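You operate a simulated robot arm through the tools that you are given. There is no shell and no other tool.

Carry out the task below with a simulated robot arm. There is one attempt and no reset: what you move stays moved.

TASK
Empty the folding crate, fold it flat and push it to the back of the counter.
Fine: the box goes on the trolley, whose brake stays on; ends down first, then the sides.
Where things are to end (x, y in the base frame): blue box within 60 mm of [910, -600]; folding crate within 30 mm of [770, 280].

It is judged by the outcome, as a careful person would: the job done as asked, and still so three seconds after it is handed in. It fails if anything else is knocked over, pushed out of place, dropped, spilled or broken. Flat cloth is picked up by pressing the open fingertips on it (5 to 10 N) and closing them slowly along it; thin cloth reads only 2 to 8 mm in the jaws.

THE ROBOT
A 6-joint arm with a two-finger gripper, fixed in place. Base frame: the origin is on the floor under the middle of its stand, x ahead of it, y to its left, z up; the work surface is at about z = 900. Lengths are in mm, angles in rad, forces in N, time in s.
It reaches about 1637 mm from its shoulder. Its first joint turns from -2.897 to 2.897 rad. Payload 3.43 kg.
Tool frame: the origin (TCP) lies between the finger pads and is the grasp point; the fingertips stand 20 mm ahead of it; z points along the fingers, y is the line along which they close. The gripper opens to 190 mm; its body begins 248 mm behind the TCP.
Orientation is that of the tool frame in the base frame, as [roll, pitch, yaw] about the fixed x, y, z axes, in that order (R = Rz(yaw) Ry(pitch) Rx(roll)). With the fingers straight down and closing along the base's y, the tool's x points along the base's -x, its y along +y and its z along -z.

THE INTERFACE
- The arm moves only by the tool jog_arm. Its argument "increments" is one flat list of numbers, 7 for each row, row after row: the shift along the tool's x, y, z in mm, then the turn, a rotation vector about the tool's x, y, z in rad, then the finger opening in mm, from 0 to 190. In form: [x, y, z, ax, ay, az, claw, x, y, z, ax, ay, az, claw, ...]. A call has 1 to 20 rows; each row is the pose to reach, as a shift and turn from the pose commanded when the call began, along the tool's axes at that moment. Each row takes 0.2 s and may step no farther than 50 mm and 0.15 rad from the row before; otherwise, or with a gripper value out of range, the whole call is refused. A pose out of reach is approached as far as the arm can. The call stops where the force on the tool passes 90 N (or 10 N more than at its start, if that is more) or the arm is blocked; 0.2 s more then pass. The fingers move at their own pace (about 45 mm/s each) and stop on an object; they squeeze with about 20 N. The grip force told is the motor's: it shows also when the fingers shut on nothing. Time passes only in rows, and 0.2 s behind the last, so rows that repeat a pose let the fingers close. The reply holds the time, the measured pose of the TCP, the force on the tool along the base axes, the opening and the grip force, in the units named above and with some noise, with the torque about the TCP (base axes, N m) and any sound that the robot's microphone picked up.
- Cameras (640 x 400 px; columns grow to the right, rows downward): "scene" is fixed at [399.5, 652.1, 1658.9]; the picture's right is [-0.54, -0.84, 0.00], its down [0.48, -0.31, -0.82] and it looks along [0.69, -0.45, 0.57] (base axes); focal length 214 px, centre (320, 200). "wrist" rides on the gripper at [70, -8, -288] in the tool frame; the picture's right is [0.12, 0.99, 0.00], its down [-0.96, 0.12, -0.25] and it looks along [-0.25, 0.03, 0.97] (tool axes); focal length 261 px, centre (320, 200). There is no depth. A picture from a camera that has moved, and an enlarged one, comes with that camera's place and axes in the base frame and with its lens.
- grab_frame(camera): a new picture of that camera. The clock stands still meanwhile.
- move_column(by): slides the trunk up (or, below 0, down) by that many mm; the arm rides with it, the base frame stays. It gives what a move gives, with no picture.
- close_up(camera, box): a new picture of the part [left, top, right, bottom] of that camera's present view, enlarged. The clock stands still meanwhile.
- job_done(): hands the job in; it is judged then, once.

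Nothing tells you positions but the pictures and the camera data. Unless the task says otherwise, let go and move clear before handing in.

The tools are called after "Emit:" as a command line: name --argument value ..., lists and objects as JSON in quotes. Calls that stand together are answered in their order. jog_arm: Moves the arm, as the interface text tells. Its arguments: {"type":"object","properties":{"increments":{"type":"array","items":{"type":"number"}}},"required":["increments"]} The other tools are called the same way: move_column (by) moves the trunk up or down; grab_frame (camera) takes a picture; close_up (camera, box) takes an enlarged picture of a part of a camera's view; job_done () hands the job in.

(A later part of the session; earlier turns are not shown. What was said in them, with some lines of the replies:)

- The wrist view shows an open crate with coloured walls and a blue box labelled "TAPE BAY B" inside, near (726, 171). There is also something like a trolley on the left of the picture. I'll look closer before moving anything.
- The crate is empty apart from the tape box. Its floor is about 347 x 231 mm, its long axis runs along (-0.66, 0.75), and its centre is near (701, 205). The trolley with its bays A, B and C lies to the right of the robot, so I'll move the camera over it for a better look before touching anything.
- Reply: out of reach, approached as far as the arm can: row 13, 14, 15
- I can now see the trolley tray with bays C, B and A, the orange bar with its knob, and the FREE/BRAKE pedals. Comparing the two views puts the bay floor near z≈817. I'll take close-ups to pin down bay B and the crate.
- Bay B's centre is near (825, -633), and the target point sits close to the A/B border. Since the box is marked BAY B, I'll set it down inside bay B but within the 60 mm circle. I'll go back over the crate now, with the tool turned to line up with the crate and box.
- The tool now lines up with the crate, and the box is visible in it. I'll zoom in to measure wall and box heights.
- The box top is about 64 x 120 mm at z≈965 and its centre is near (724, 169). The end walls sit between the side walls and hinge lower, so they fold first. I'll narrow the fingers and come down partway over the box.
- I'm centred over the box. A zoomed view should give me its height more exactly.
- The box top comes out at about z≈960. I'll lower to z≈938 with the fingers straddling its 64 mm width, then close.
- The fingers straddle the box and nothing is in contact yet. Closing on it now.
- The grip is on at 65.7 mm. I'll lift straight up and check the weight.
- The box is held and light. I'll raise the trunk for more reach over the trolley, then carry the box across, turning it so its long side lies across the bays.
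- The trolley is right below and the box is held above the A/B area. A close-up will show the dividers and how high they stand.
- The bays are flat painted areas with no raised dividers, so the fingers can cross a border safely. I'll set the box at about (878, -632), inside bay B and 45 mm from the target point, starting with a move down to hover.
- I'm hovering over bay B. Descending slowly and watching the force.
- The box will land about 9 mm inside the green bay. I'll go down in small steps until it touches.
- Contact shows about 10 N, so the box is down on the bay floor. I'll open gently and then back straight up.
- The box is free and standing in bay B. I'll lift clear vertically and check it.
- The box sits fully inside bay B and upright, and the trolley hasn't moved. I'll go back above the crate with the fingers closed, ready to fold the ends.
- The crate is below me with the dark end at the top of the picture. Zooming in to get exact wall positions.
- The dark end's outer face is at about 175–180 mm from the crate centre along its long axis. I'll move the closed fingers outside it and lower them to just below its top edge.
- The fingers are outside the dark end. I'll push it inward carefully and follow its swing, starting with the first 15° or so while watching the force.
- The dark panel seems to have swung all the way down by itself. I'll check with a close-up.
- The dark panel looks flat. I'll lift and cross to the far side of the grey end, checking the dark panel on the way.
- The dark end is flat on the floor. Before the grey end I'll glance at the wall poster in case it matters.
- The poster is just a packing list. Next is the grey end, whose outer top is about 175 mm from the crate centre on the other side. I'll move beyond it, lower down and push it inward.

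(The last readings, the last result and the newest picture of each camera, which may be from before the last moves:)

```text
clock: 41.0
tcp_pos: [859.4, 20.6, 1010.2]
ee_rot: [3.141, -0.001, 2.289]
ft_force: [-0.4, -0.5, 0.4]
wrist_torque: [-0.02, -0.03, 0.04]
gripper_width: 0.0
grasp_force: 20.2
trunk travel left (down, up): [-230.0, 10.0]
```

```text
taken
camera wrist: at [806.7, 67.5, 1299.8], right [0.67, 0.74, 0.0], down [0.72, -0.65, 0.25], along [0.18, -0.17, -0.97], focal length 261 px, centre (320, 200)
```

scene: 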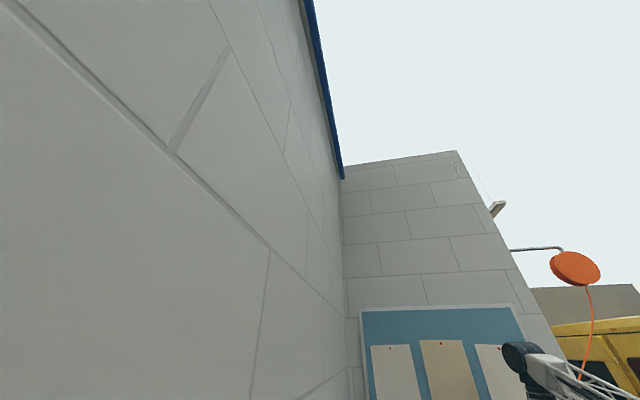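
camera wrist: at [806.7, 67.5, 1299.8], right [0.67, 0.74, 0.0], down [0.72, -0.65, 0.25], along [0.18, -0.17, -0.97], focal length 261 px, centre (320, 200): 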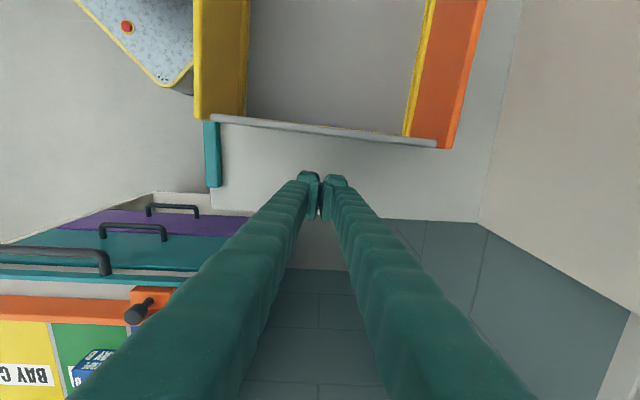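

The fingers are outside the grey end. Pushing inward slowly.

Emit:
jog_arm --increments '[18, 0, 0, 0, 0, 0, 0, 33, 0, 0, 0, 0, 0, 0, 43, 0, 0, 0, 0, 0, 0, 49, 0, 0, 0, 0, 0, 0, 55, 0, 0, 0, 0, 0, 0, 61, 0, 0, 0, 0, 0, 0, 67, 0, 0, 0, 0, 0, 0, 73, 0, 0, 0, 0, 0, 0, 73, 0, 0, 0, 0, 0, 0]'

Emit:
grab_frame --camera "wrist"

```text
clock: 43.0
tcp_pos: [810.6, 75.6, 1010.1]
ee_rot: [3.141, 0.0, 2.287]
ft_force: [-0.3, -0.5, -0.1]
wrist_torque: [0.0, 0.02, -0.01]
gripper_width: 0.0
grasp_force: 19.8
trunk travel left (down, up): [-230.0, 10.0]
```

```text
taken
camera wrist: at [758.5, 122.8, 1300.0], right [0.67, 0.74, 0.0], down [0.72, -0.65, 0.25], along [0.18, -0.17, -0.97], focal length 261 px, centre (320, 200)
```

wrist: 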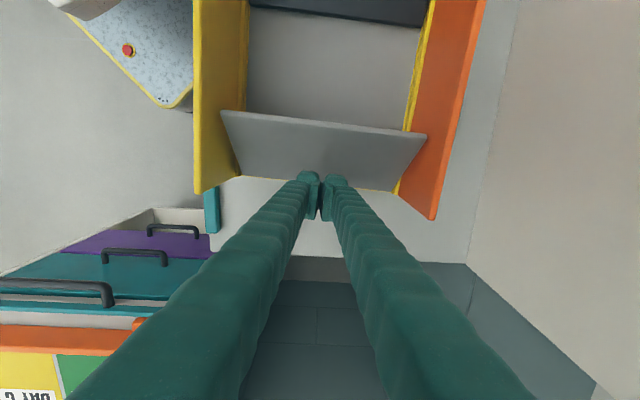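

The grey wall is tilting inward. I'll let a little time pass to see whether it falls on its own.

Emit:
jog_arm --increments '[0, 0, 0, 0, 0, 0, 0, 0, 0, 0, 0, 0, 0, 0, 0, 0, 0, 0, 0, 0, 0, 0, 0, 0, 0, 0, 0, 0]'

Emit:
grab_frame --camera "wrist"

```text
clock: 44.0
tcp_pos: [811.7, 75.6, 1010.7]
ee_rot: [-3.141, 0.0, 2.288]
ft_force: [0.3, 0.3, -1.5]
wrist_torque: [0.0, 0.01, 0.02]
gripper_width: 0.0
grasp_force: 19.7
trunk travel left (down, up): [-230.0, 10.0]
```

```text
taken
camera wrist: at [758.6, 122.7, 1300.0], right [0.67, 0.74, 0.0], down [0.72, -0.65, 0.25], along [0.18, -0.17, -0.97], focal length 261 px, centre (320, 200)
```

wrist: 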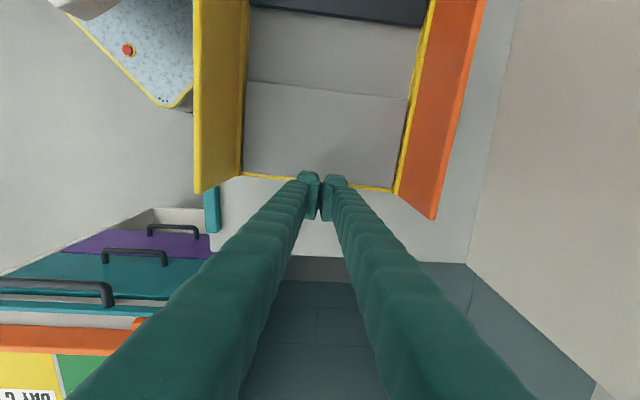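

Both ends are now down. Next is the yellow side, so I'll go up and around to its outside on the robot's side, turning the tool so the fingers push square to it.

Emit:
jog_arm --increments '[0, 0, -45, 0, 0, 0, 0, 0, 0, -90, 0, 0, 0, 0, 14, -15, -130, 0, 0, -0.131, 0, 28, -31, -150, 0, 0, -0.262, 0, 42, -46, -150, 0, 0, -0.394, 0, 56, -61, -150, 0, 0, -0.525, 0, 71, -77, -150, 0, 0, -0.656, 0, 85, -92, -150, 0, 0, -0.788, 0, 99, -107, -150, 0, 0, -0.919, 0, 113, -122, -150, 0, 0, -1.05, 0, 127, -138, -150, 0, 0, -1.182, 0, 141, -153, -150, 0, 0, -1.313, 0, 155, -168, -150, 0, 0, -1.445, 0, 169, -184, -150, 0, 0, -1.576, 0, 169, -184, -150, 0, 0, -1.576, 0]'

Emit:
grab_frame --camera "wrist"

```text
clock: 47.2
tcp_pos: [561.6, 82.0, 1162.1]
ee_rot: [3.141, -0.001, -2.419]
ft_force: [-0.6, 0.0, 0.2]
wrist_torque: [0.01, -0.05, 0.0]
gripper_width: 0.0
grasp_force: 20.1
trunk travel left (down, up): [-230.0, 10.0]
```

```text
taken
camera wrist: at [513.9, 28.2, 1449.9], right [-0.75, 0.67, 0.0], down [0.64, 0.72, 0.25], along [0.16, 0.18, -0.97], focal length 261 px, centre (320, 200)
```

wrist: 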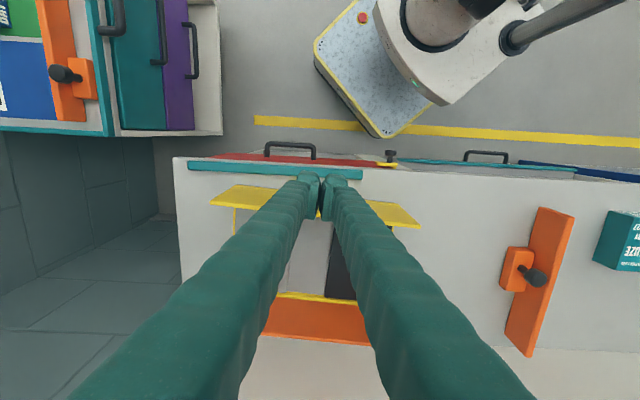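

I'm over the counter's front edge, outside the yellow side. I'll lower to just below its top edge and check the clearance.

Emit:
jog_arm --increments '[0, 0, 40, 0, 0, 0, 0, 0, 0, 80, 0, 0, 0, 0, 0, 0, 115, 0, 0, 0, 0, 0, 0, 140, 0, 0, 0, 0, 0, 0, 147, 0, 0, 0, 0, 0, 0, 147, 0, 0, 0, 0]'

Emit:
grab_frame --camera "wrist"

```text
clock: 48.6
tcp_pos: [561.9, 82.0, 1014.4]
ee_rot: [-3.141, 0.001, -2.418]
ft_force: [-0.3, 0.3, -0.6]
wrist_torque: [0.02, 0.01, 0.0]
gripper_width: 0.1
grasp_force: 19.7
trunk travel left (down, up): [-230.0, 10.0]
```

```text
taken
camera wrist: at [514.2, 28.3, 1303.2], right [-0.75, 0.67, 0.0], down [0.65, 0.72, 0.25], along [0.17, 0.18, -0.97], focal length 261 px, centre (320, 200)
```

wrist: 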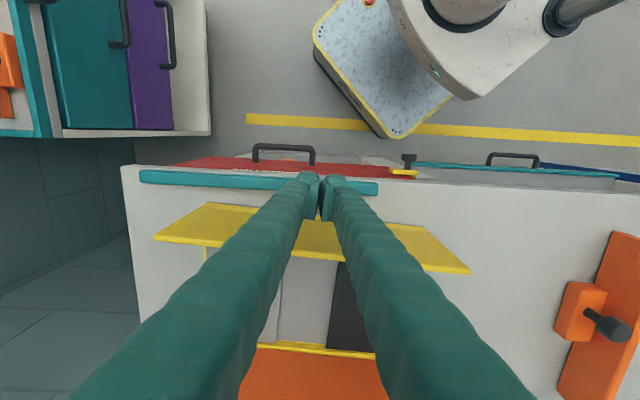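

There's clear space between the fingers and the yellow side. Pushing it inward slowly.

Emit:
jog_arm --increments '[-15, 0, 0, 0, 0, 0, 0, -30, 0, 0, 0, 0, 0, 0, -38, 0, 0, 0, 0, 0, 0, -44, 0, 0, 0, 0, 0, 0, -50, 0, 0, 0, 0, 0, 0, -56, 0, 0, 0, 0, 0, 0, -62, 0, 0, 0, 0, 0, 0, -68, 0, 0, 0, 0, 0, 0, -74, 0, 0, 0, 0, 0, 0]'

Emit:
grab_frame --camera "wrist"

```text
clock: 50.6
tcp_pos: [616.4, 132.2, 1014.3]
ee_rot: [3.14, -0.001, -2.419]
ft_force: [-0.2, 0.0, -0.7]
wrist_torque: [0.01, -0.03, 0.01]
gripper_width: 0.1
grasp_force: 19.7
trunk travel left (down, up): [-230.0, 10.0]
```

```text
taken
camera wrist: at [569.6, 77.9, 1303.5], right [-0.75, 0.67, 0.0], down [0.65, 0.72, 0.25], along [0.16, 0.18, -0.97], focal length 261 px, centre (320, 200)
```

wrist: 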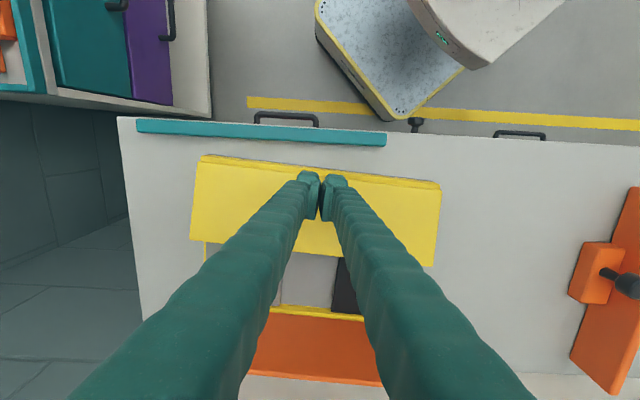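

The yellow panel has gone over. I'll rise up toward the orange side and verify from above.

Emit:
jog_arm --increments '[0, 0, -45, 0, 0, 0, 0, 0, 0, -90, 0, 0, 0, 0, 0, 0, -135, 0, 0, 0, 0, -15, 0, -150, 0, 0, 0, 0, -15, 0, -150, 0, 0, 0, 0]'

Emit:
grab_frame --camera "wrist"

Emit:
close_up --camera "wrist" --box '[180, 120, 480, 320]'

```text
clock: 51.8
tcp_pos: [629.5, 141.6, 1162.6]
ee_rot: [-3.142, -0.001, -2.419]
ft_force: [0.4, -0.1, -0.3]
wrist_torque: [0.02, -0.01, -0.01]
gripper_width: 0.0
grasp_force: 19.4
trunk travel left (down, up): [-230.0, 10.0]
```

```text
taken
camera wrist: at [581.6, 87.7, 1452.8], right [-0.75, 0.67, 0.0], down [0.65, 0.72, 0.25], along [0.16, 0.18, -0.97], focal length 261 px, centre (320, 200)
```

wrist: 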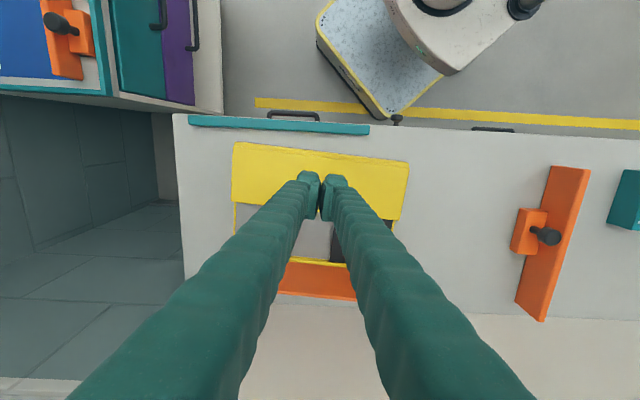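

```text
2.00 times, centred on (330, 220) of wrist
camera zoom: at [581.6, 87.7, 1452.8], right [-0.75, 0.67, 0.0], down [0.65, 0.72, 0.25], along [0.16, 0.18, -0.97], focal length 521 px, centre (300, 160)
```

zoom: 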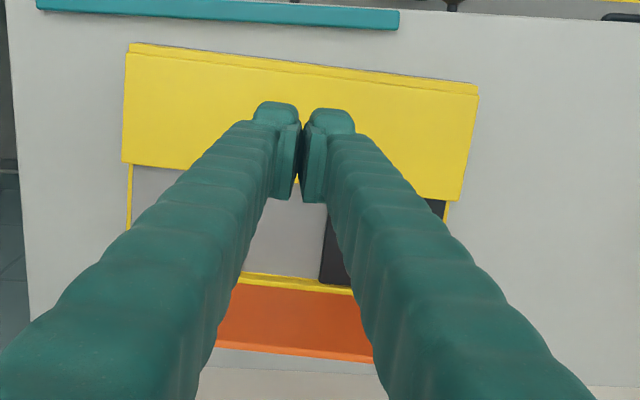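

The yellow side is flat. I'll move over the orange side to measure it and the back wall.

Emit:
jog_arm --increments '[-45, 0, 0, 0, 0, 0, 0, -90, 0, 0, 0, 0, 0, 0, -135, 0, 0, 0, 0, 0, 0, -165, 0, 0, 0, 0, 0, 0, -165, 0, 0, 0, 0, 0, 0]'

Emit:
grab_frame --camera "wrist"

Emit:
close_up --camera "wrist" --box '[180, 40, 480, 240]'

```text
clock: 53.0
tcp_pos: [752.5, 250.5, 1163.2]
ee_rot: [3.14, 0.0, -2.418]
ft_force: [0.2, 0.0, -0.1]
wrist_torque: [-0.08, 0.06, -0.01]
gripper_width: 0.0
grasp_force: 20.4
trunk travel left (down, up): [-230.0, 10.0]
```

```text
taken
camera wrist: at [705.6, 197.6, 1452.1], right [-0.75, 0.67, 0.0], down [0.65, 0.72, 0.25], along [0.16, 0.18, -0.97], focal length 261 px, centre (320, 200)
```

wrist: 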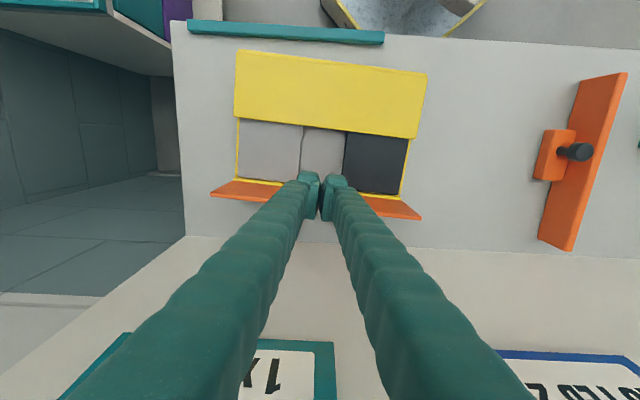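

```text
2.00 times, centred on (330, 140) of wrist
camera zoom: at [705.6, 197.6, 1452.1], right [-0.75, 0.67, 0.0], down [0.65, 0.72, 0.25], along [0.16, 0.18, -0.97], focal length 521 px, centre (300, 320)
```

zoom: 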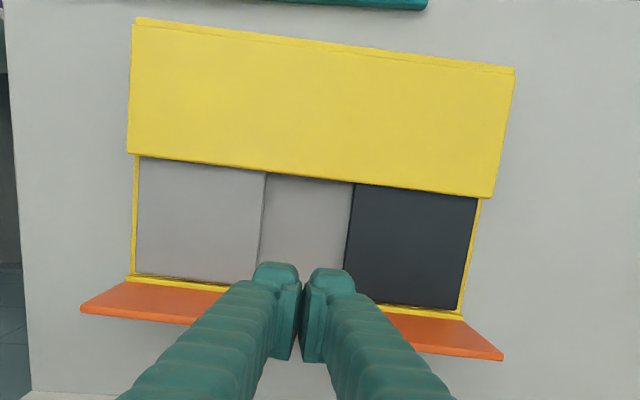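

The orange side's outer face is at about 118 mm and the back wall at about 238 mm, so the fingers fit in between. I'll shift to about 158 mm at height and look before lowering.

Emit:
jog_arm --increments '[-30, 0, 0, 0, 0, 0, 0, -60, 0, 0, 0, 0, 0, 0, -89, 0, 0, 0, 0, 0, 0, -89, 0, 30, 0, 0, 0, 0, -89, 0, 60, 0, 0, 0, 0, -89, 0, 80, 0, 0, 0, 0, -89, 0, 80, 0, 0, 0, 0]'

Emit:
grab_frame --camera "wrist"

Emit:
close_up --camera "wrist" --box '[220, 100, 440, 240]'

```text
clock: 54.6
tcp_pos: [819.3, 309.2, 1084.0]
ee_rot: [3.14, -0.001, -2.419]
ft_force: [-0.6, -0.7, -0.4]
wrist_torque: [0.0, 0.0, 0.0]
gripper_width: 0.0
grasp_force: 20.1
trunk travel left (down, up): [-230.0, 10.0]
```

```text
taken
camera wrist: at [771.9, 255.3, 1373.0], right [-0.75, 0.67, 0.0], down [0.65, 0.72, 0.25], along [0.16, 0.18, -0.97], focal length 261 px, centre (320, 200)
```

wrist: 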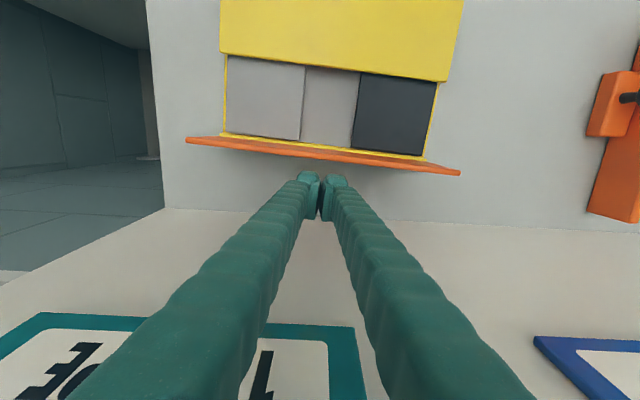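

```text
2.86 times, centred on (330, 170) of wrist
camera zoom: at [771.9, 255.3, 1373.0], right [-0.75, 0.67, 0.0], down [0.65, 0.72, 0.25], along [0.16, 0.18, -0.97], focal length 745 px, centre (291, 286)
```

zoom: 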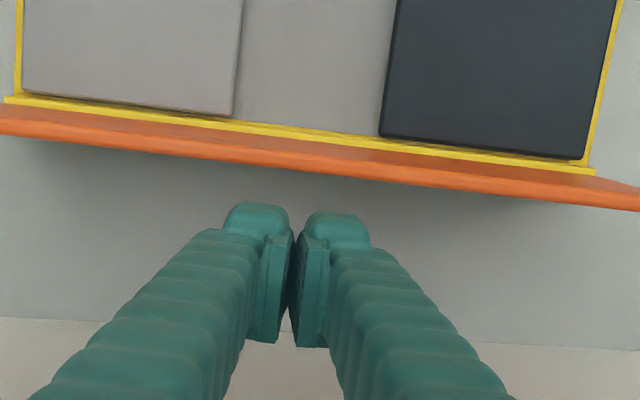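

The fingers are wider than I assumed, about 27 mm to each side, so I'll shift out a little more. I'll also tilt the tool slightly so its body leans away from the back wall, then lower behind the orange side.

Emit:
jog_arm --increments '[-4, 0, 0, 0, -0.07, 0, 0, -8, 0, 0, 0, -0.14, 0, 0, -13, 0, 0, 0, -0.2, 0, 0, -15, 0, 0, 0, -0.2, 0, 0, -15, 0, 16, 0, -0.2, 0, 0, -15, 0, 32, 0, -0.2, 0, 0, -15, 0, 32, 0, -0.2, 0, 0]'

Emit:
grab_frame --camera "wrist"

Emit:
close_up --camera "wrist" --box '[220, 100, 440, 240]'

```text
clock: 56.2
tcp_pos: [830.1, 318.6, 1051.5]
ee_rot: [3.141, 0.2, -2.419]
ft_force: [0.5, -0.4, 0.0]
wrist_torque: [-0.01, -0.02, -0.01]
gripper_width: 0.1
grasp_force: 20.4
trunk travel left (down, up): [-230.0, 10.0]
```

```text
taken
camera wrist: at [740.9, 228.6, 1321.5], right [-0.74, 0.67, -0.02], down [0.59, 0.68, 0.43], along [0.31, 0.31, -0.9], focal length 261 px, centre (320, 200)
```

wrist: 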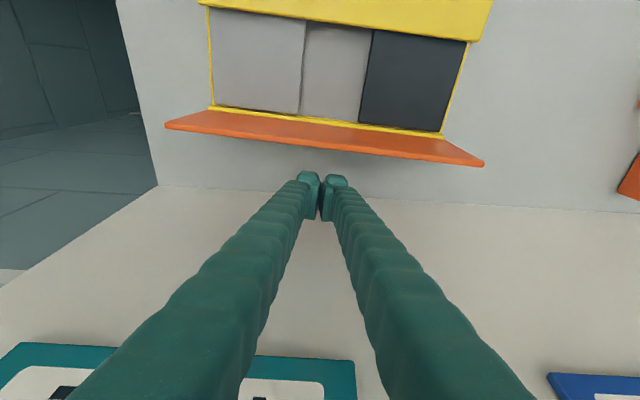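

```text
2.86 times, centred on (330, 170) of wrist
camera zoom: at [740.9, 228.6, 1321.5], right [-0.74, 0.67, -0.02], down [0.59, 0.68, 0.43], along [0.31, 0.31, -0.9], focal length 745 px, centre (291, 286)
```

zoom: 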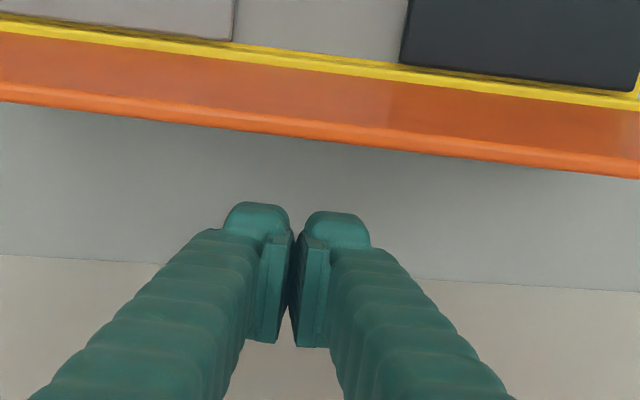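

There's about 25–30 mm of gap behind the orange side and the wall is clear. I'll lower a bit more and then draw the orange side inward slowly.

Emit:
jog_arm --increments '[3.6, 0, 17.6, 0, 0, 0, 0, 7.2, 0, 35.3, 0, 0, 0, 0, 13, 0, 34, 0, 0, 0, 0, 19, 0, 32.9, 0, 0, 0, 0, 26.8, 0, 31.3, 0, 0, 0, 0, 32.7, 0, 30.1, 0, 0, 0, 0, 38.6, 0, 28.9, 0, 0, 0, 0, 44.4, 0, 27.7, 0, 0, 0, 0, 50.3, 0, 26.6, 0, 0, 0, 0, 50.3, 0, 26.6, 0, 0, 0, 0, 50.3, 0, 26.6, 0, 0, 0, 0]'

Emit:
grab_frame --camera "wrist"

```text
clock: 58.6
tcp_pos: [797.2, 290.1, 1016.1]
ee_rot: [-3.141, 0.203, -2.419]
ft_force: [-0.1, 0.4, -1.2]
wrist_torque: [0.0, -0.06, 0.04]
gripper_width: 0.0
grasp_force: 20.0
trunk travel left (down, up): [-230.0, 10.0]
```

```text
taken
camera wrist: at [707.9, 199.4, 1285.6], right [-0.74, 0.67, -0.02], down [0.59, 0.68, 0.43], along [0.31, 0.31, -0.9], focal length 261 px, centre (320, 200)
```

wrist: 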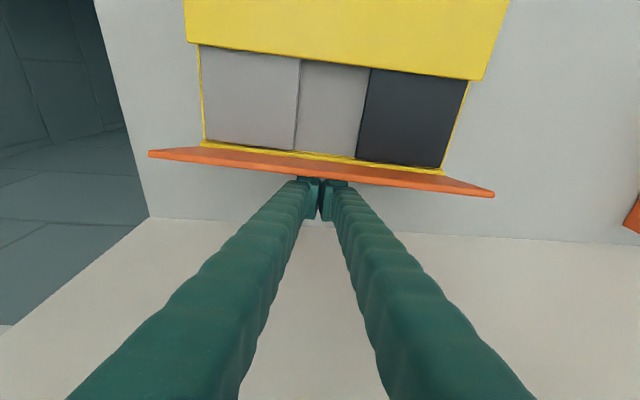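

The fingers have reached the orange side and it's just starting to move. I'll keep drawing it in.

Emit:
jog_arm --increments '[5.9, 0, -1.2, 0, 0, 0, 0, 11.8, 0, -2.4, 0, 0, 0, 0, 17.6, 0, -3.6, 0, 0, 0, 0, 23.5, 0, -4.8, 0, 0, 0, 0, 29.4, 0, -6, 0, 0, 0, 0, 35.3, 0, -7.2, 0, 0, 0, 0, 35.3, 0, -7.2, 0, 0, 0, 0, 35.3, 0, -7.2, 0, 0, 0, 0, 35.3, 0, -7.2, 0, 0, 0, 0]'

Emit:
grab_frame --camera "wrist"

```text
clock: 60.6
tcp_pos: [772.0, 265.4, 1015.3]
ee_rot: [-3.142, 0.201, -2.42]
ft_force: [-0.5, -0.5, -0.1]
wrist_torque: [0.0, 0.0, -0.01]
gripper_width: 0.0
grasp_force: 20.1
trunk travel left (down, up): [-230.0, 10.0]
```

```text
taken
camera wrist: at [680.9, 175.6, 1285.2], right [-0.74, 0.67, -0.02], down [0.59, 0.68, 0.43], along [0.31, 0.31, -0.9], focal length 261 px, centre (320, 200)
```

wrist: 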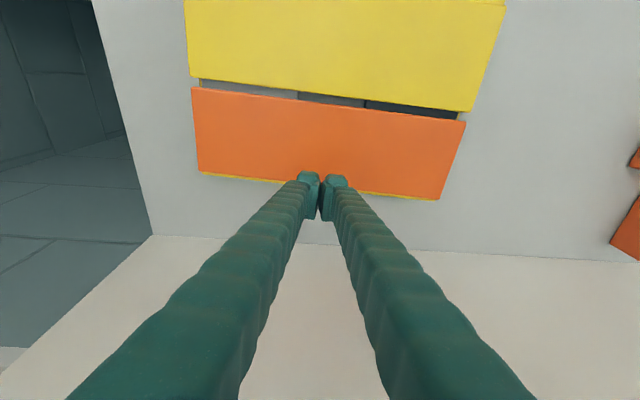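

All four walls are folded down. Before pushing, I need to check the front edge of the crate and the teal strip at the counter's front, so I'll rise and look there.

Emit:
jog_arm --increments '[-8.7, 0, -43.1, 0, 0.07, 0, 0, -17.5, 0, -86.2, 0, 0.14, 0, 0, -25.8, 0, -127.4, 0, 0.2, 0, 0, 13.4, 0, -135.3, 0, 0.2, 0, 0, 52.6, 0, -143.3, 0, 0.2, 0, 0, 91.8, 0, -151.2, 0, 0.2, 0, 0, 131, 0, -159.2, 0, 0.2, 0, 0, 170.2, 0, -167.1, 0, 0.2, 0, 0, 170.2, 0, -167.1, 0, 0.2, 0, 0]'

Emit:
grab_frame --camera "wrist"

Emit:
close_up --camera "wrist" --box '[170, 110, 470, 310]'

```text
clock: 62.6
tcp_pos: [619.2, 133.0, 1147.4]
ee_rot: [-3.142, 0.001, -2.421]
ft_force: [-1.6, -0.6, 0.3]
wrist_torque: [0.03, -0.04, 0.05]
gripper_width: 0.0
grasp_force: 19.9
trunk travel left (down, up): [-230.0, 10.0]
```

```text
taken
camera wrist: at [572.5, 79.7, 1436.3], right [-0.75, 0.67, 0.0], down [0.64, 0.72, 0.25], along [0.17, 0.18, -0.97], focal length 261 px, centre (320, 200)
```

wrist: 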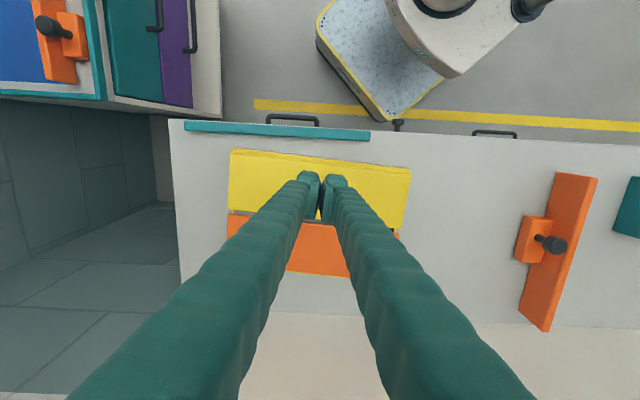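

```text
2.00 times, centred on (320, 210) of wrist
camera zoom: at [572.5, 79.7, 1436.3], right [-0.75, 0.67, 0.0], down [0.64, 0.72, 0.25], along [0.17, 0.18, -0.97], focal length 521 px, centre (320, 180)
```

zoom: 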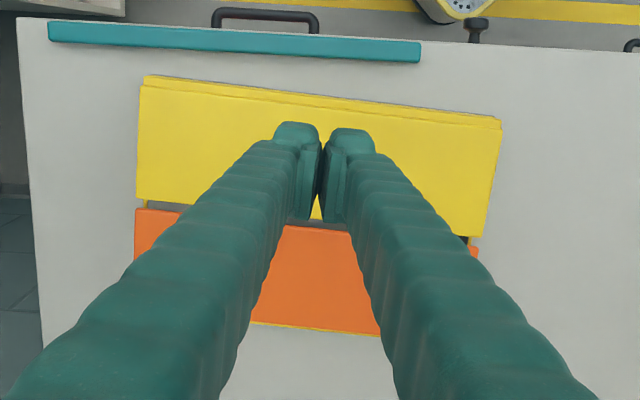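

The crate's front edge is at about -131 mm, its centre is near (696, 202), and it's folded to roughly 20 mm thick. The teal strip lies at counter level near the front edge. I'll come down in front of the crate with two spread fingers, tilted so only their front lower edge is low.

Emit:
jog_arm --increments '[32, 0, 0, 0, -0.07, 0, 40, 64, 0, 0, 0, -0.14, 0, 80, 98, 0, 0, 0, -0.2, 0, 120, 98, 0, 40, 0, -0.2, 0, 120, 98, 0, 80, 0, -0.2, 0, 120, 98, 0, 120, 0, -0.2, 0, 120, 98, 0, 150, 0, -0.2, 0, 120, 98, 0, 170, 0, -0.2, 0, 120, 98, 0, 180, 0, -0.2, 0, 120, 98, 0, 180, 0, -0.2, 0, 120]'

Emit:
grab_frame --camera "wrist"

Emit:
close_up --camera "wrist" --box '[200, 120, 440, 270]'

```text
clock: 64.8
tcp_pos: [545.6, 68.4, 965.8]
ee_rot: [3.14, 0.202, -2.419]
ft_force: [-0.1, 0.4, 0.3]
wrist_torque: [-0.02, 0.02, 0.02]
gripper_width: 120.0
grasp_force: 0.1
trunk travel left (down, up): [-230.0, 10.0]
```

```text
taken
camera wrist: at [456.9, -21.2, 1235.2], right [-0.74, 0.67, -0.02], down [0.59, 0.68, 0.43], along [0.31, 0.31, -0.9], focal length 261 px, centre (320, 200)
```

wrist: 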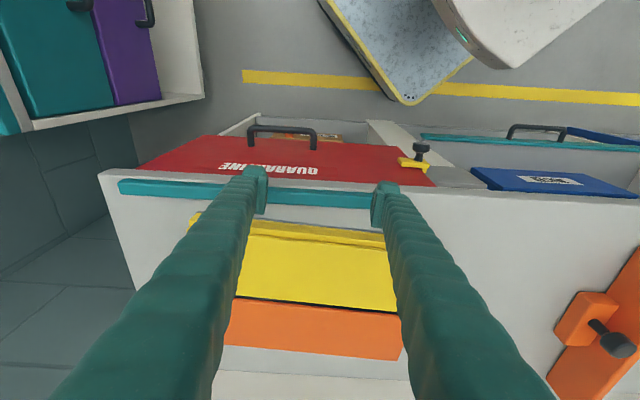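

```text
2.67 times, centred on (320, 195) of wrist
camera zoom: at [456.9, -21.2, 1235.2], right [-0.74, 0.67, -0.02], down [0.59, 0.68, 0.43], along [0.31, 0.31, -0.9], focal length 695 px, centre (320, 213)
```

zoom: 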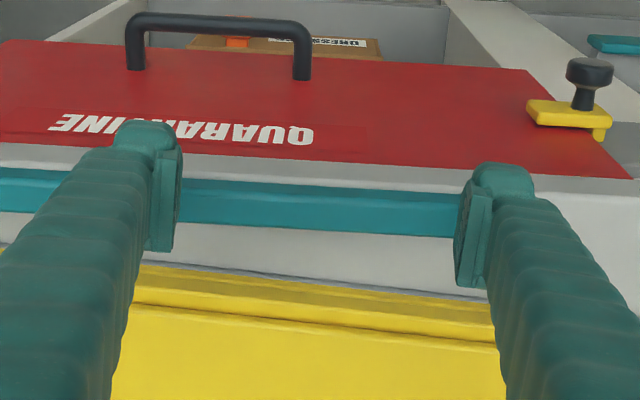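

The teal strip turns out to be a raised lip, roughly 15–18 mm high. I'll tilt the tool the other way so the fingers' front lower corner can reach the crate's edge while their back stays above the lip.

Emit:
jog_arm --increments '[-9.6, 0, -10, 0, 0.1, 0, 120, -19.2, 0, -20, 0, 0.24, 0, 120, -28.8, 0, -25, 0, 0.38, 0, 120, -38.4, 0, -25, 0, 0.52, 0, 120, -47.9, 0, -25, 0, 0.66, 0, 120, -47.9, 0, -25, 0, 0.7, 0, 120, -47.9, 0, -25, 0, 0.7, 0, 120]'

Emit:
grab_frame --camera "wrist"

Emit:
close_up --camera "wrist" --box '[200, 90, 440, 250]'

```text
clock: 66.4
tcp_pos: [578.4, 96.7, 999.7]
ee_rot: [-3.141, -0.501, -2.419]
ft_force: [0.1, 0.9, -0.7]
wrist_torque: [-0.05, 0.05, 0.02]
gripper_width: 120.1
grasp_force: 0.1
trunk travel left (down, up): [-230.0, 10.0]
```

```text
taken
camera wrist: at [640.8, 140.7, 1287.6], right [-0.74, 0.68, 0.06], down [0.65, 0.72, -0.25], along [-0.21, -0.14, -0.97], focal length 261 px, centre (320, 200)
```

wrist: 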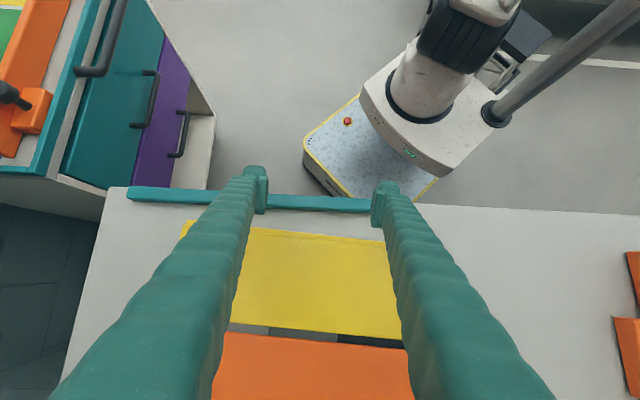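

```text
2.50 times, centred on (320, 170) of wrist
camera zoom: at [640.8, 140.7, 1287.6], right [-0.74, 0.68, 0.06], down [0.65, 0.72, -0.25], along [-0.21, -0.14, -0.97], focal length 652 px, centre (320, 275)
```

zoom: 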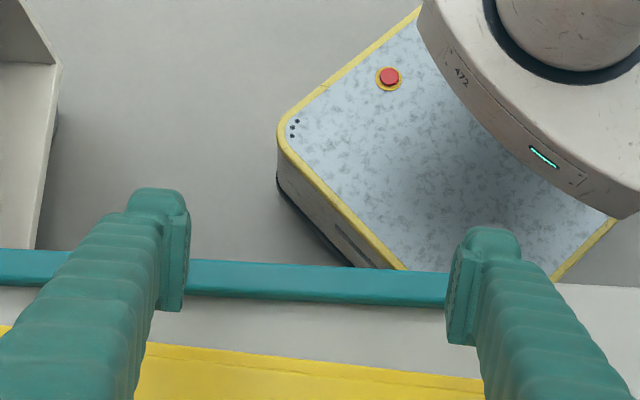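

The view shows the lip and the crate's front edge clearly, with about 38 mm of free counter between them. I'll lower the front corners of the fingers into that gap.

Emit:
jog_arm --increments '[-9.7, 0, 11.7, 0, 0, 0, 120, -19.4, 0, 23.4, 0, 0, 0, 120, -27, 0, 33, 0, 0, 0, 120, -33, 0, 40, 0, 0, 0, 120, -33, 0, 40, 0, 0, 0, 120]'

Emit:
close_up --camera "wrist" --box '[200, 90, 440, 250]'

```text
clock: 67.6
tcp_pos: [585.1, 102.1, 948.6]
ee_rot: [-3.141, -0.501, -2.418]
ft_force: [-0.5, 0.2, 0.3]
wrist_torque: [-0.01, -0.03, -0.01]
gripper_width: 120.1
grasp_force: 0.1
trunk travel left (down, up): [-230.0, 10.0]
```

```text
2.50 times, centred on (320, 170) of wrist
camera zoom: at [648.0, 146.3, 1236.0], right [-0.73, 0.68, 0.06], down [0.65, 0.72, -0.24], along [-0.21, -0.14, -0.97], focal length 652 px, centre (320, 275)
```

zoom: 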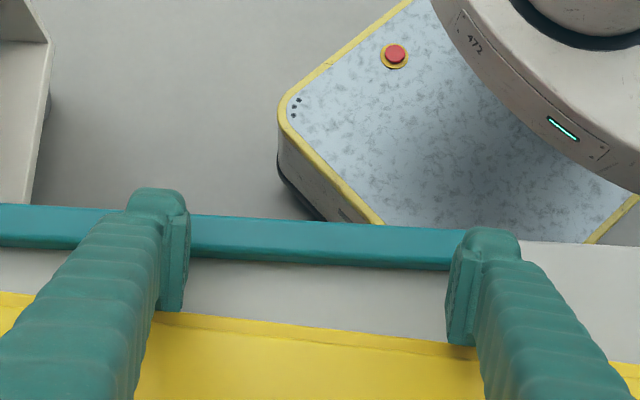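

The finger corners are a few millimetres in front of the crate's edge and behind the lip. I'll lower slightly and push gently toward the back, then check.

Emit:
jog_arm --increments '[-2.9, 0, 5.3, 0, 0, 0, 120, -8.2, 0.5, 2.4, 0, 0, 0, 120, -13.4, 1.1, -0.5, 0, 0, 0, 120, -18.7, 1.7, -3.3, 0, 0, 0, 120, -24, 2.2, -6.2, 0, 0, 0, 120, -29.2, 2.8, -9.1, 0, 0, 0, 120]'

Emit:
grab_frame --camera "wrist"

Emit:
close_up --camera "wrist" --box '[200, 90, 440, 250]'

```text
clock: 69.0
tcp_pos: [605.0, 124.2, 943.5]
ee_rot: [-3.141, -0.5, -2.42]
ft_force: [-7.3, -7.0, 12.9]
wrist_torque: [0.02, -0.11, -0.05]
gripper_width: 119.9
grasp_force: 0.2
trunk travel left (down, up): [-230.0, 10.0]
```

```text
taken
camera wrist: at [667.9, 167.7, 1230.9], right [-0.73, 0.68, 0.06], down [0.65, 0.72, -0.24], along [-0.21, -0.14, -0.97], focal length 261 px, centre (320, 200)
```

wrist: 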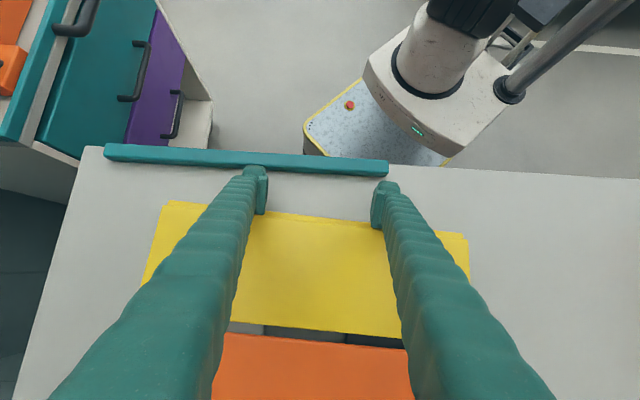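

```text
2.50 times, centred on (320, 170) of wrist
camera zoom: at [667.9, 167.7, 1230.9], right [-0.73, 0.68, 0.06], down [0.65, 0.72, -0.24], along [-0.21, -0.14, -0.97], focal length 652 px, centre (320, 275)
```

zoom: 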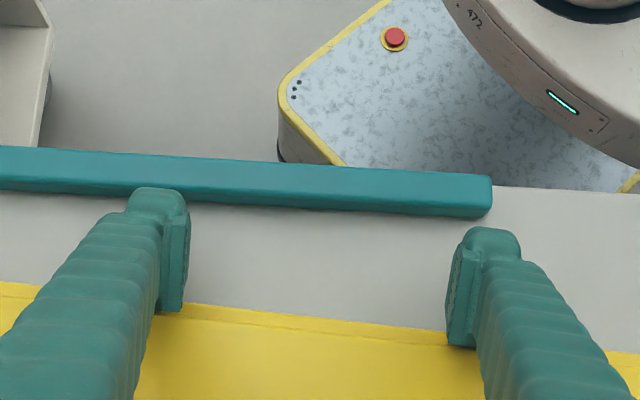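

The crate is sliding back (about 23 mm so far) with only about 10 N of push, and it stays square. Continuing the push.

Emit:
jog_arm --increments '[-5.3, 0.6, -2.9, 0, 0, 0, 120, -10.5, 1.2, -5.8, 0, 0, 0, 120, -15.8, 1.8, -8.6, 0, 0, 0, 120, -21.1, 2.4, -11.5, 0, 0, 0, 120, -26.3, 3, -14.4, 0, 0, 0, 120, -31.6, 3.6, -17.3, 0, 0, 0, 120, -36.9, 4.2, -20.1, 0, 0, 0, 120, -42.1, 4.8, -23, 0, 0, 0, 120, -47.4, 5.4, -25.9, 0, 0, 0, 120, -52.7, 6, -28.8, 0, 0, 0, 120]'

Emit:
grab_frame --camera "wrist"

Emit:
close_up --camera "wrist" --box '[200, 90, 440, 250]'

```text
clock: 71.2
tcp_pos: [646.6, 170.1, 942.8]
ee_rot: [-3.141, -0.498, -2.418]
ft_force: [-3.4, -4.7, 2.1]
wrist_torque: [-0.14, -0.11, 0.09]
gripper_width: 120.2
grasp_force: 0.1
trunk travel left (down, up): [-230.0, 10.0]
```

```text
taken
camera wrist: at [709.3, 212.9, 1231.2], right [-0.74, 0.68, 0.06], down [0.65, 0.72, -0.24], along [-0.21, -0.14, -0.97], focal length 261 px, centre (320, 200)
```

wrist: 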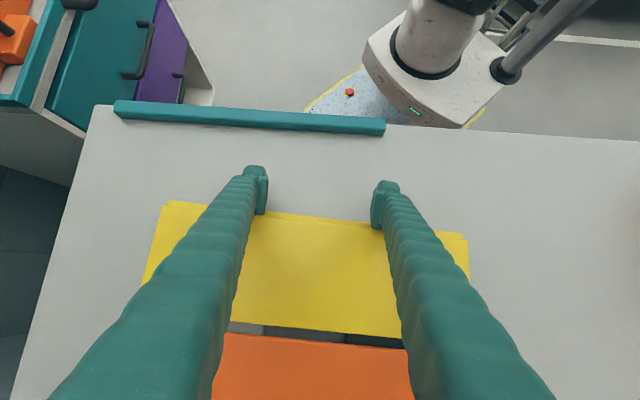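

```text
2.50 times, centred on (320, 170) of wrist
camera zoom: at [709.3, 212.9, 1231.2], right [-0.74, 0.68, 0.06], down [0.65, 0.72, -0.24], along [-0.21, -0.14, -0.97], focal length 652 px, centre (320, 275)
```

zoom: 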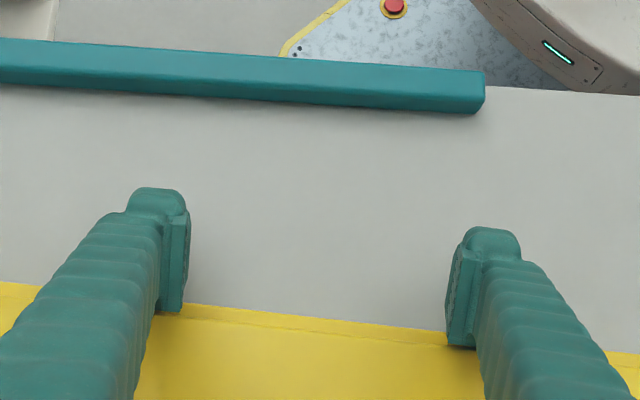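

The crate is square and its centre is now about 23 mm short of the target. I'll push the last bit straight back.

Emit:
jog_arm --increments '[-4.4, 0, -2.4, 0, 0, 0, 120, -8.8, 0, -4.8, 0, 0, 0, 120, -13.2, 0, -7.2, 0, 0, 0, 120, -17.1, 0, -9.3, 0, 0, 0, 120, -19.3, 0, -10.5, 0, 0, 0, 120]'

Emit:
grab_frame --camera "wrist"

```text
clock: 72.4
tcp_pos: [662.8, 182.5, 944.0]
ee_rot: [3.141, -0.501, -2.419]
ft_force: [-9.5, -8.1, 17.0]
wrist_torque: [0.02, -0.12, 0.0]
gripper_width: 120.0
grasp_force: 0.1
trunk travel left (down, up): [-230.0, 10.0]
```

```text
taken
camera wrist: at [725.4, 226.3, 1231.9], right [-0.73, 0.68, 0.06], down [0.65, 0.72, -0.24], along [-0.21, -0.14, -0.97], focal length 261 px, centre (320, 200)
```

wrist: 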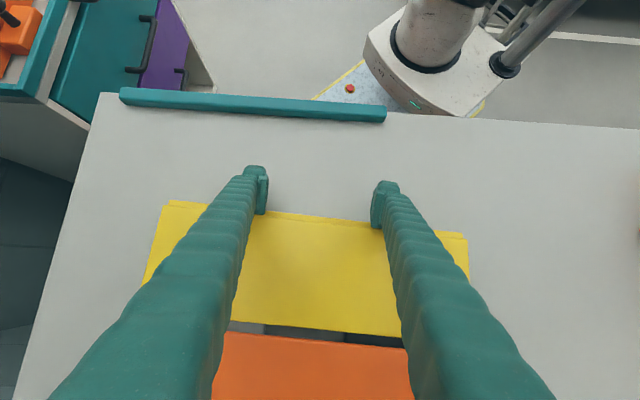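

The crate should now be within a few millimetres of the target. I'll back off horizontally, then rise, straighten the tool and check from above.

Emit:
jog_arm --increments '[8.8, 0, 4.8, 0, 0, 0, 120, 17.5, 0, 9.6, 0, 0, 0, 120, 35.1, 0, 19.2, 0, 0, 0, 120, 54, 0, -16, 0, -0.1, 0, 120, 73, 0, -51, 0, -0.24, 0, 120, 92, 0, -86, 0, -0.37, 0, 120, 111, 0, -121, 0, -0.5, 0, 120, 130, 0, -156, 0, -0.5, 0, 120, 150, 0, -190, 0, -0.5, 0, 120, 150, 0, -190, 0, -0.5, 0, 120]'

Emit:
grab_frame --camera "wrist"

Emit:
close_up --camera "wrist" --box '[170, 110, 470, 310]'

```text
clock: 74.6
tcp_pos: [633.3, 156.6, 1181.6]
ee_rot: [3.141, 0.0, -2.419]
ft_force: [-0.3, 0.1, 0.8]
wrist_torque: [-0.03, 0.03, 0.02]
gripper_width: 120.1
grasp_force: 0.1
trunk travel left (down, up): [-230.0, 10.0]
```

```text
taken
camera wrist: at [585.5, 103.5, 1470.9], right [-0.75, 0.67, 0.0], down [0.65, 0.72, 0.25], along [0.16, 0.18, -0.97], focal length 261 px, centre (320, 200)
```

wrist: 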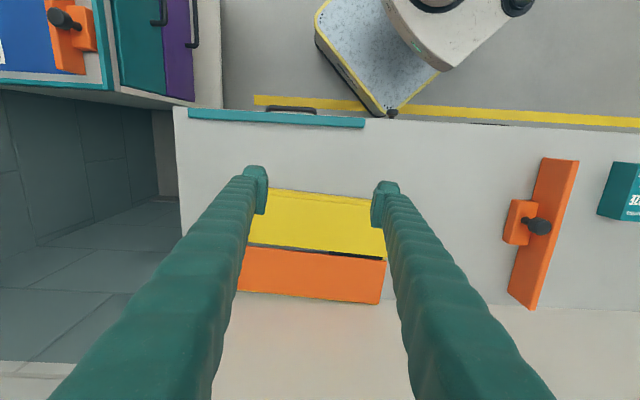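

```text
2.00 times, centred on (320, 210) of wrist
camera zoom: at [585.5, 103.5, 1470.9], right [-0.75, 0.67, 0.0], down [0.65, 0.72, 0.25], along [0.16, 0.18, -0.97], focal length 521 px, centre (320, 180)
```

zoom: 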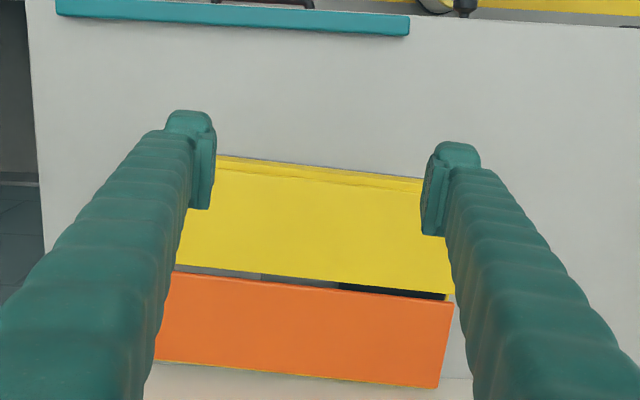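

The crate looks flat and square near the back wall. I'll move the camera more directly above it to measure its position and its gap to the wall properly.

Emit:
jog_arm --increments '[-42, 0, 0, 0, 0, 0, 90, -84, 0, 0, 0, 0, 0, 60, -126, 0, 0, 0, 0, 0, 30, -168, 0, 0, 0, 0, 0, 0, -200, 0, 0, 0, 0, 0, 0, -200, 0, 0, 0, 0, 0, 0, -200, 0, 0, 0, 0, 0, 0]'

Emit:
grab_frame --camera "wrist"

Emit:
close_up --camera "wrist" --box '[200, 70, 460, 230]'

```text
clock: 76.2
tcp_pos: [783.9, 290.3, 1180.8]
ee_rot: [3.141, -0.001, -2.419]
ft_force: [0.1, 0.0, -0.1]
wrist_torque: [0.0, 0.02, 0.05]
gripper_width: 0.1
grasp_force: 17.4
trunk travel left (down, up): [-230.0, 10.0]
```

```text
taken
camera wrist: at [735.6, 236.2, 1470.5], right [-0.75, 0.67, 0.0], down [0.65, 0.72, 0.25], along [0.16, 0.18, -0.97], focal length 261 px, centre (320, 200)
```

wrist: 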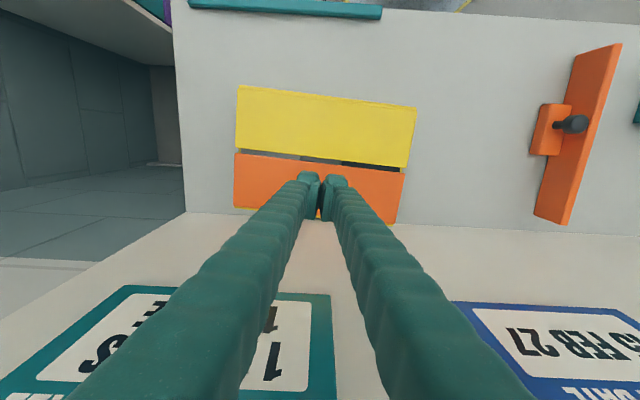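

```text
2.46 times, centred on (330, 150) of wrist
camera zoom: at [735.6, 236.2, 1470.5], right [-0.75, 0.67, 0.0], down [0.65, 0.72, 0.25], along [0.16, 0.18, -0.97], focal length 642 px, centre (295, 323)
```

zoom: 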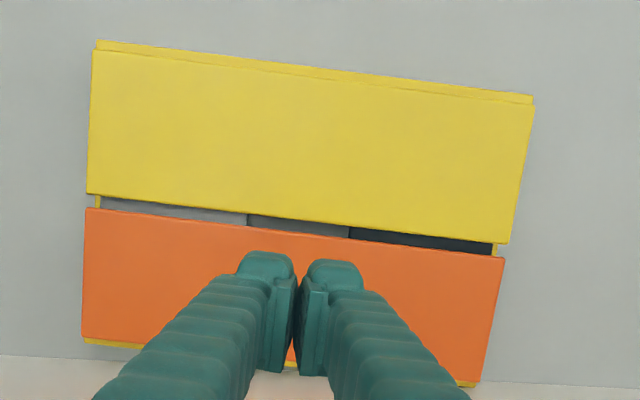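

By this measurement the crate's centre is near (770, 279), it's flat and square, and it sits just short of the back wall. I'll move the arm clear and take a last look at everything.

Emit:
jog_arm --increments '[40, 0, -5, 0, 0, 0.1, 0, 80, -20, -10, 0, 0, 0.2, 0, 120, -40, -15, 0, 0, 0.32, 0, 150, -75, -20, 0, 0, 0.44, 0, 170, -110, -20, 0, 0, 0.56, 0, 180, -150, -20, 0, 0, 0.7, 0, 180, -150, -20, 0, 0, 0.7, 0]'

Emit:
grab_frame --camera "wrist"

Emit:
close_up --camera "wrist" --box '[0, 0, 240, 200]'

```text
clock: 77.8
tcp_pos: [746.9, 56.6, 1201.5]
ee_rot: [3.141, -0.001, -3.12]
ft_force: [1.2, -0.5, 0.7]
wrist_torque: [-0.03, 0.0, -0.04]
gripper_width: 0.1
grasp_force: 20.1
trunk travel left (down, up): [-230.0, 10.0]
```

```text
taken
camera wrist: at [677.2, 46.6, 1491.0], right [-0.14, 0.99, 0.0], down [0.96, 0.14, 0.25], along [0.24, 0.03, -0.97], focal length 261 px, centre (320, 200)
```

wrist: 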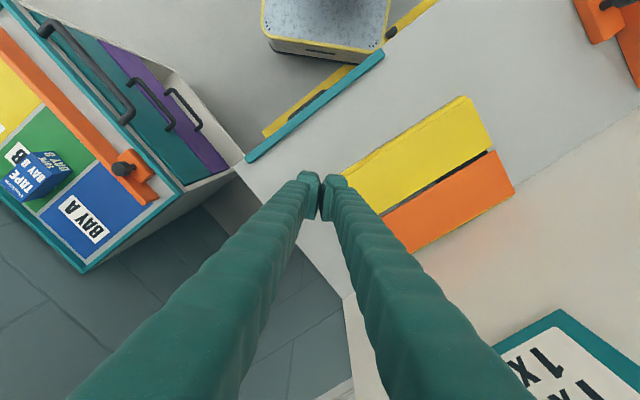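

```text
2.00 times, centred on (120, 100) of wrist
camera zoom: at [677.2, 46.6, 1491.0], right [-0.14, 0.99, 0.0], down [0.96, 0.14, 0.25], along [0.24, 0.03, -0.97], focal length 521 px, centre (720, 400)
```

zoom: 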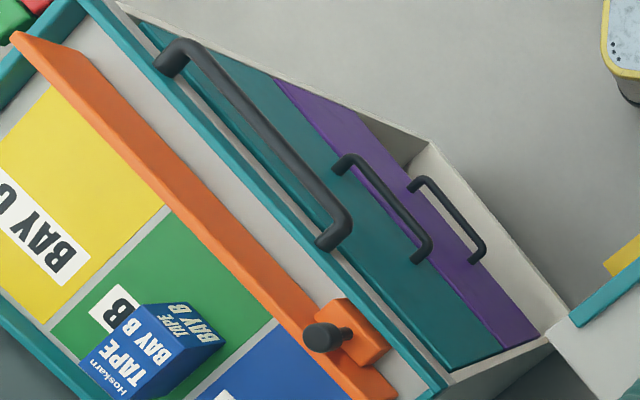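

The tape box stands upright in bay B on the trolley, whose brake I haven't touched. The crate is folded flat, ends under the sides, at the back of the counter near (770, 279), and the arm is clear, so I'm handing the job in.

Emit:
job_done

```text
The job is handed in.
```

The crate is emptied, folded flat and pushed to the back of the counter, and the job is handed in. I don't have the verdict; the positions below are my own measurements from the pictures and the arm's readings.

- **Blue box:** it stands upright on the trolley near (877, -632), about 47 mm from the target point. The target sits on the line between bays A and B. Because the box is marked BAY B, I set it fully inside bay B rather than across the line.
- **Trolley:** I did not touch the brake.
- **Folding crate:** both ends went down first, then the sides, and it lies flat and square. Its centre is near (770, 279), within a few millimetres of the target, and its back right corner is almost touching the wall.
- **Everything else:** I saw nothing knocked over or out of place, and the arm is clear of the crate and trolley.
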